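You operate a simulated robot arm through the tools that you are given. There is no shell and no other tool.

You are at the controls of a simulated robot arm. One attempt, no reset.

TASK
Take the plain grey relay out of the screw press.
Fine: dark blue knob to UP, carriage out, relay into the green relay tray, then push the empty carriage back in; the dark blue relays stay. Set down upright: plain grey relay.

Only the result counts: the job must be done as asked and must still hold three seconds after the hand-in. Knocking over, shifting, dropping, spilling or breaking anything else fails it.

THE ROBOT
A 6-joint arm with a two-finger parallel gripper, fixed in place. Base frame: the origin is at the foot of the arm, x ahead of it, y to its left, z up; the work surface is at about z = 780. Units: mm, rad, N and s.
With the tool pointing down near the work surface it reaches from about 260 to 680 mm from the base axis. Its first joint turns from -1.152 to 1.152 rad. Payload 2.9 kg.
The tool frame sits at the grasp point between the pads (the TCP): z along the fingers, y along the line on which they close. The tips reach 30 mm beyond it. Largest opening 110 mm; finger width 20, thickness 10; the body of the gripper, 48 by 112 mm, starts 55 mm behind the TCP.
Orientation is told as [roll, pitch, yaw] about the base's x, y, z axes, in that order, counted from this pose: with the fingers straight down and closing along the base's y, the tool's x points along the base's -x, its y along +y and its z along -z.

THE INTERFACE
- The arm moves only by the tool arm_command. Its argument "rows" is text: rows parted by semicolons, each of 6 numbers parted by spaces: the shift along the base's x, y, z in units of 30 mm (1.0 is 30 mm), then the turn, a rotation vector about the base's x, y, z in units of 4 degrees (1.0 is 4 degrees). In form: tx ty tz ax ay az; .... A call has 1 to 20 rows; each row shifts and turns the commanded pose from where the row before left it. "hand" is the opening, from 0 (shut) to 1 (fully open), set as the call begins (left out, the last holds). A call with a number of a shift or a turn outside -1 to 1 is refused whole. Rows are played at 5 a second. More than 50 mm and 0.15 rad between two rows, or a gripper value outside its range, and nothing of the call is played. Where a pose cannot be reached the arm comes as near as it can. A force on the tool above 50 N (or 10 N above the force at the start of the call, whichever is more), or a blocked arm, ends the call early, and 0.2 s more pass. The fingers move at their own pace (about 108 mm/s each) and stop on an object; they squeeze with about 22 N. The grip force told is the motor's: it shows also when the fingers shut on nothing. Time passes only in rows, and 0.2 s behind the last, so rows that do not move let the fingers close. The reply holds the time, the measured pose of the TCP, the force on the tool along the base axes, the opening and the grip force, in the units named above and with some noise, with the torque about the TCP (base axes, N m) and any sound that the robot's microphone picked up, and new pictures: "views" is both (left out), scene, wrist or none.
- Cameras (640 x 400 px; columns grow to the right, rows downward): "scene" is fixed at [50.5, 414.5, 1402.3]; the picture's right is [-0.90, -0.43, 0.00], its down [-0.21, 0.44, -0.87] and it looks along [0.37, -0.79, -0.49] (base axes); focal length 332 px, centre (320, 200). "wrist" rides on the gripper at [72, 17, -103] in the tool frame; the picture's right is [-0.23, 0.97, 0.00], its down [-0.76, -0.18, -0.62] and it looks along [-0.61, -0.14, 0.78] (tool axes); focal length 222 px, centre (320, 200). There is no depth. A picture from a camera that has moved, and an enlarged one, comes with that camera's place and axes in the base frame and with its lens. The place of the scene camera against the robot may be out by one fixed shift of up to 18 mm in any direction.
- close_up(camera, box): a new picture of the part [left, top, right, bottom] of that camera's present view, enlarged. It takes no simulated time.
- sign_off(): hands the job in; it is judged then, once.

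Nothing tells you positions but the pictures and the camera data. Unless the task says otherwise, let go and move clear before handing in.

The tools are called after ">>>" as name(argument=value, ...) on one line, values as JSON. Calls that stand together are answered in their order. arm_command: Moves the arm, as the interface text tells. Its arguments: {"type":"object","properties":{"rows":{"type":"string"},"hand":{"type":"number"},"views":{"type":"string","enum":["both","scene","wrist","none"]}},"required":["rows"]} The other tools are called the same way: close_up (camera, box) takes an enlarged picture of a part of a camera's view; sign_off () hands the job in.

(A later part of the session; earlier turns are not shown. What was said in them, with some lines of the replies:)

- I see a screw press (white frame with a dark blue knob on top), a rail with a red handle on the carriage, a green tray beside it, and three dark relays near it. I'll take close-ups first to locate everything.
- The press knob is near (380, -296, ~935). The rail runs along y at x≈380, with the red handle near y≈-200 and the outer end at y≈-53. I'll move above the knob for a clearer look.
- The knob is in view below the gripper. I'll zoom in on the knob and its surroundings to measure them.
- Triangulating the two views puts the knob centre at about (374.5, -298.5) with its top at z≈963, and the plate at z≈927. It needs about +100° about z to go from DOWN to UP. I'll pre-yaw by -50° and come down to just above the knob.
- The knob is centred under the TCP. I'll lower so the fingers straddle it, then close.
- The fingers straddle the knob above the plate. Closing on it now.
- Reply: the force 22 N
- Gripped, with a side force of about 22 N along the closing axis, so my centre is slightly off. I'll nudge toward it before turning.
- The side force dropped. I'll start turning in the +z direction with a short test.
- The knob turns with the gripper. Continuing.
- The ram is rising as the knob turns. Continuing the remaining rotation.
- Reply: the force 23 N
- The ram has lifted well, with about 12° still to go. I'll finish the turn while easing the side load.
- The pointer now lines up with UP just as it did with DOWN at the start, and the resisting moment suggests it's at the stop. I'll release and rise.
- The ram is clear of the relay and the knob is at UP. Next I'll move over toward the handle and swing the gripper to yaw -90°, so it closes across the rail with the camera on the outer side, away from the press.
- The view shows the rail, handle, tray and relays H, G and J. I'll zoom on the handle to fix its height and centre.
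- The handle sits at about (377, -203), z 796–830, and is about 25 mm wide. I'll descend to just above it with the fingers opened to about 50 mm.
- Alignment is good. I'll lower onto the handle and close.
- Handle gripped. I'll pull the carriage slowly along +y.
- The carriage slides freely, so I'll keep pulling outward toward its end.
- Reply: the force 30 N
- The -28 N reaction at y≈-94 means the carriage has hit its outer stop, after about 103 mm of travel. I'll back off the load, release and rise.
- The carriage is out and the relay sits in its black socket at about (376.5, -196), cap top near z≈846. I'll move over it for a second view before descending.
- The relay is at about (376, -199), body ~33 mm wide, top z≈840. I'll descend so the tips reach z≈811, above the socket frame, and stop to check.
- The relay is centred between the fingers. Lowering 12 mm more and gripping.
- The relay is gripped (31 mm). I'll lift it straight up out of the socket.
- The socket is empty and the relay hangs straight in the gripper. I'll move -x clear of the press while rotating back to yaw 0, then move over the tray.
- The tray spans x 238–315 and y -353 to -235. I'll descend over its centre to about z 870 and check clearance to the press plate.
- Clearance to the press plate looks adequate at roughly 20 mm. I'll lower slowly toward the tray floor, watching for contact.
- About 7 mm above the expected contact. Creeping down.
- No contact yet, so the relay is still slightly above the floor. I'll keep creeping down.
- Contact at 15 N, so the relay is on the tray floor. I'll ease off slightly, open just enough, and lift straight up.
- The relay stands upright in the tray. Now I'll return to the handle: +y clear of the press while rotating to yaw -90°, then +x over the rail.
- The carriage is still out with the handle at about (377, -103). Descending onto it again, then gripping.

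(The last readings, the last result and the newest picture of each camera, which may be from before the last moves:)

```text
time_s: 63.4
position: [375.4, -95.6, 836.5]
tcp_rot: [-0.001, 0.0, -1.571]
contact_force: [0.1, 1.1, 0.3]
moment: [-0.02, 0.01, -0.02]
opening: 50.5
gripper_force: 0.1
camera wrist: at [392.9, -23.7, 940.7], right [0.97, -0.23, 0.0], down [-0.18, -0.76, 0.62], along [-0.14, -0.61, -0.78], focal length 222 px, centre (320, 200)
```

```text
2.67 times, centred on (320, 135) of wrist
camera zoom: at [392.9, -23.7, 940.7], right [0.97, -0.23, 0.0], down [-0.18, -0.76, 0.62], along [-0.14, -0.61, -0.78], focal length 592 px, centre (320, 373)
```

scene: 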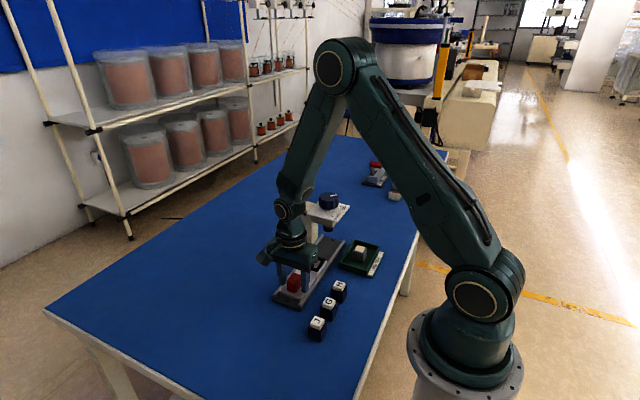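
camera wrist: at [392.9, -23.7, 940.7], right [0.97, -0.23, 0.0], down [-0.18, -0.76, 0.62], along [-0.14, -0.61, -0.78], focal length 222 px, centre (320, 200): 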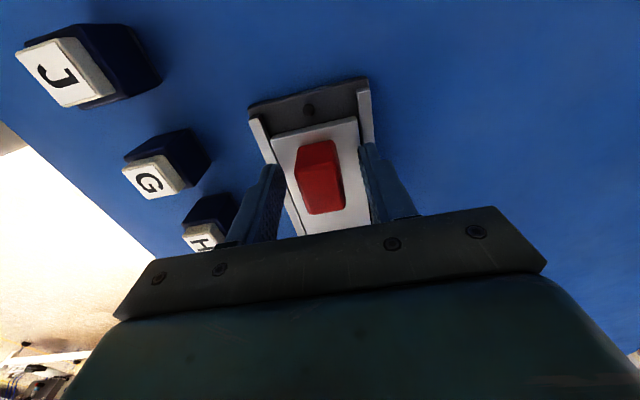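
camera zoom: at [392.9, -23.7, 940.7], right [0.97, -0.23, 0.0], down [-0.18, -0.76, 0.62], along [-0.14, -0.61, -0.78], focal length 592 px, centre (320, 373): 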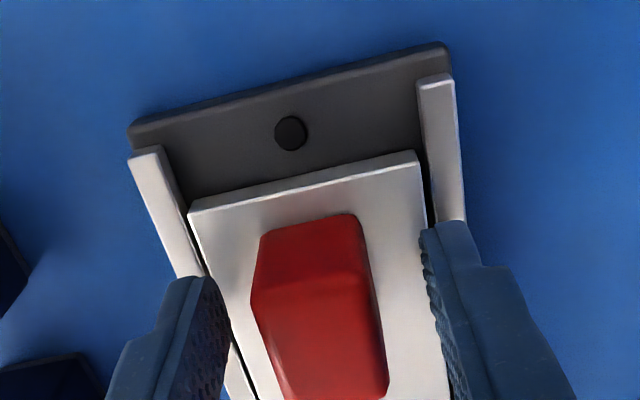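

Aligned. Closing, then pushing the carriage back in.

>>> arm_command(rows="0 0 0 0 0 0;0 0 0 0 0 0;0 0 0 0 0 0", hand=0.05, views="none")

>>> arm_command(rows="0 -0.15 0 0 0 0;0 -0.25 0 0 0 0;0 -0.3 0 0 0 0;0 -0.3 0 0 0 0;0 -0.3 0 0 0 0;0 -0.3 0 0 0 0;0 -0.3 0 0 0 0;0 -0.3 0 0 0 0;0 -0.3 0 0 0 0;0 -0.2 0 0 0 0;0 -0.1 0 0 0 0;0 0 0 0 0 0")

>>> close_up(camera="scene", box=[250, 170, 390, 310])

```text
time_s: 64.2
position: [375.2, -97.3, 837.2]
tcp_rot: [-0.001, -0.001, -1.574]
contact_force: [0.3, -1.0, -5.0]
moment: [-0.07, -0.09, 0.34]
opening: 25.7
gripper_force: 45.2
```

```text
time_s: 66.8
position: [374.6, -180.0, 836.1]
tcp_rot: [0.0, 0.003, -1.571]
contact_force: [-7.6, 0.0, -25.8]
moment: [0.65, -0.2, 0.41]
opening: 26.1
gripper_force: 45.0
camera wrist: at [393.1, -108.1, 941.0], right [0.97, -0.23, 0.0], down [-0.18, -0.76, 0.62], along [-0.14, -0.61, -0.78], focal length 222 px, centre (320, 200)
```

scene: 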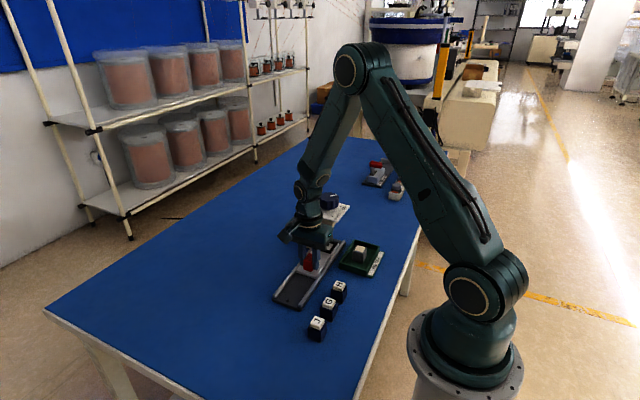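
wrist: 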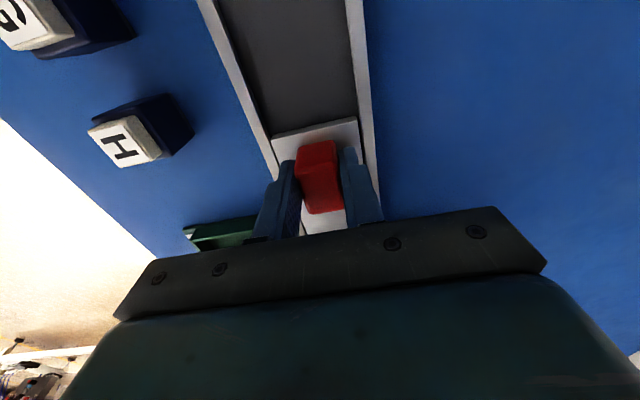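

```text
2.86 times, centred on (320, 240) of scene
camera zoom: at [50.6, 414.3, 1402.4], right [-0.9, -0.43, 0.0], down [-0.21, 0.44, -0.87], along [0.37, -0.79, -0.49], focal length 948 px, centre (320, 86)
```

zoom: 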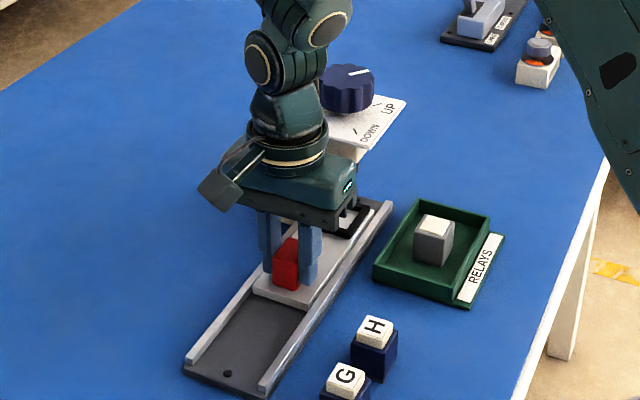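

The carriage is most of the way in, about 19 mm left. I'll relieve the vertical load and continue gently until it stops.

>>> arm_command(rows="0 0 -0.03 0 0 0;0 -0.15 0 0 0 0;0 -0.15 0 0 0 0;0 -0.12 0 0 0 0;0 -0.1 0 0 0 0;0 0 0 0 0 0", views="none")

```text
time_s: 68.2
position: [374.7, -195.6, 837.7]
tcp_rot: [-0.001, -0.001, -1.574]
contact_force: [-15.2, 0.7, 4.1]
moment: [0.57, 0.14, 0.47]
opening: 25.9
gripper_force: 45.0
```

>>> arm_command(rows="-0.02 -0.05 0 0 0 0;0 -0.05 0 0 0 0;0 0 0 0 0 0", views="none")

```text
time_s: 69.0
position: [374.0, -196.5, 836.2]
tcp_rot: [0.0, 0.006, -1.569]
contact_force: [-9.0, 23.7, 16.7]
moment: [0.26, 0.05, -0.25]
opening: 25.7
gripper_force: 45.6
```

A +24 N reaction in y at about -197 means the carriage is against its inner stop. I'll release and rise straight up for a check.

>>> arm_command(rows="0 0 0 0 0 0;0 0 0 0 0 0;0 0 0 0 0 0;0 0.05 0.5 0 0 0;0 0.2 0.8 0 0 0;0 0.3 1 0 0 0;0 0.5 1 0 0 0;0 0.5 1 0 0 0;0 0.5 1 0 0 0;0 0 0 0 0 0", hand=0.45)

>>> close_up(camera="wrist", box=[200, 0, 440, 220])

>>> close_up(camera="scene", box=[260, 170, 400, 310])

```text
time_s: 71.2
position: [373.3, -138.3, 996.4]
tcp_rot: [0.001, 0.0, -1.573]
contact_force: [0.1, -0.2, -0.3]
moment: [0.0, 0.04, 0.03]
opening: 49.2
gripper_force: 0.1
camera wrist: at [392.7, -65.6, 1099.7], right [0.97, -0.23, 0.0], down [-0.18, -0.76, 0.62], along [-0.14, -0.61, -0.78], focal length 222 px, centre (320, 200)
```

scene: 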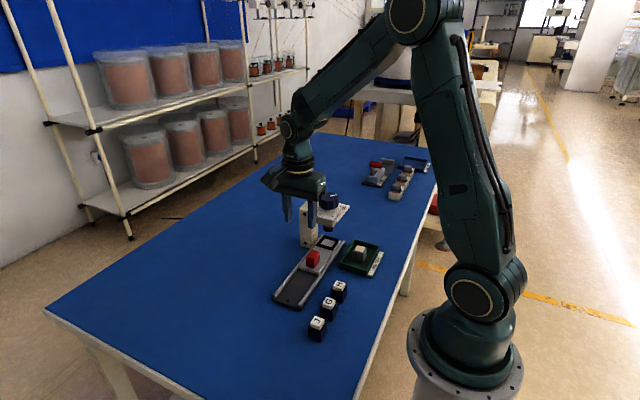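
wrist: 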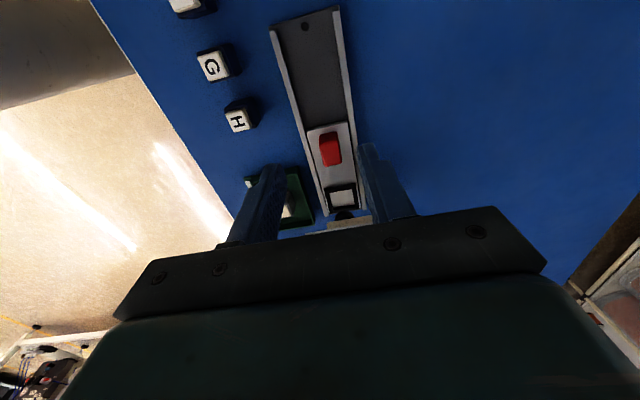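

```text
1.82 times, centred on (320, 110) of wrist
camera zoom: at [392.7, -65.6, 1099.7], right [0.97, -0.23, 0.0], down [-0.18, -0.76, 0.62], along [-0.14, -0.61, -0.78], focal length 404 px, centre (320, 364)
```

zoom: 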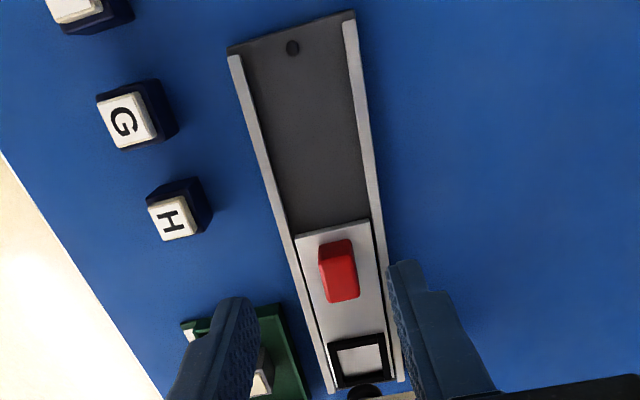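

```text
2.86 times, centred on (330, 240) of scene
camera zoom: at [50.5, 414.5, 1402.3], right [-0.9, -0.43, 0.0], down [-0.21, 0.44, -0.87], along [0.37, -0.79, -0.49], focal length 948 px, centre (291, 86)
```

zoom: 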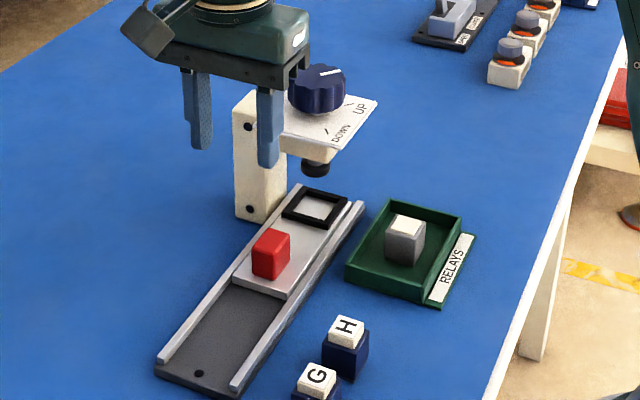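

The empty carriage is back in, the relay is upright in the tray, and the knob is at UP. I'll take the same close-up as at the start to confirm the carriage is fully home.

>>> close_up(camera="scene", box=[290, 180, 390, 280])

>>> close_up(camera="scene", box=[260, 180, 400, 350])

```text
4.00 times, centred on (340, 230) of scene
camera zoom: at [50.5, 414.5, 1402.3], right [-0.9, -0.43, 0.0], down [-0.21, 0.44, -0.87], along [0.37, -0.79, -0.49], focal length 1326 px, centre (240, 80)
```

zoom: 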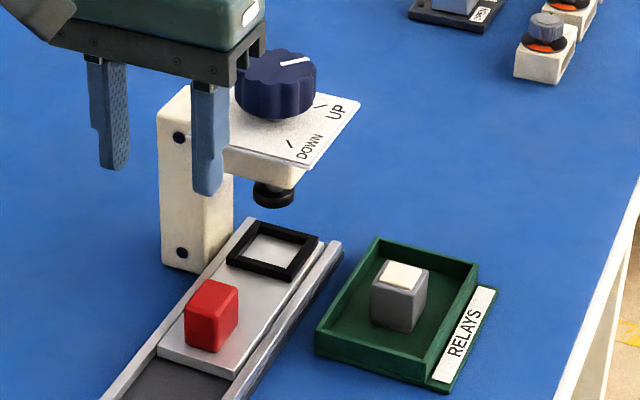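

```text
2.35 times, centred on (330, 265) of scene
camera zoom: at [50.5, 414.5, 1402.3], right [-0.9, -0.43, 0.0], down [-0.21, 0.44, -0.87], along [0.37, -0.79, -0.49], focal length 780 px, centre (296, 47)
```

zoom: 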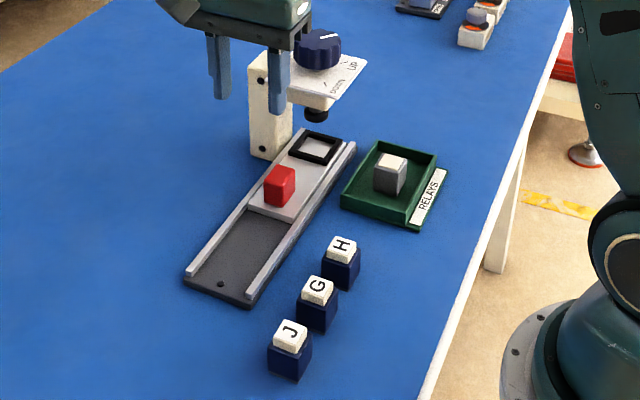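

The carriage sits exactly where it started, and the press, tray and dark blue relays haven't moved. The grey relay is upright in the green tray, the knob is at UP, and the arm is clear, so I'm handing in.

>>> sign_off()

```text
The job is handed in.
```

The plain grey relay is out of the screw press and standing upright in the green relay tray, and I've handed the job in. No verdict came back.

- **Knob:** the dark blue knob is turned about 100°, and its pointer lines up with the UP mark.
- **Carriage:** I pulled it out to its stop, took the relay, then pushed the empty carriage back in until it stopped. In the final picture it sits where it was at the start.
- **Everything else:** the press, the tray and the three dark blue relays look unmoved from the first picture. The gripper is open and clear of everything.
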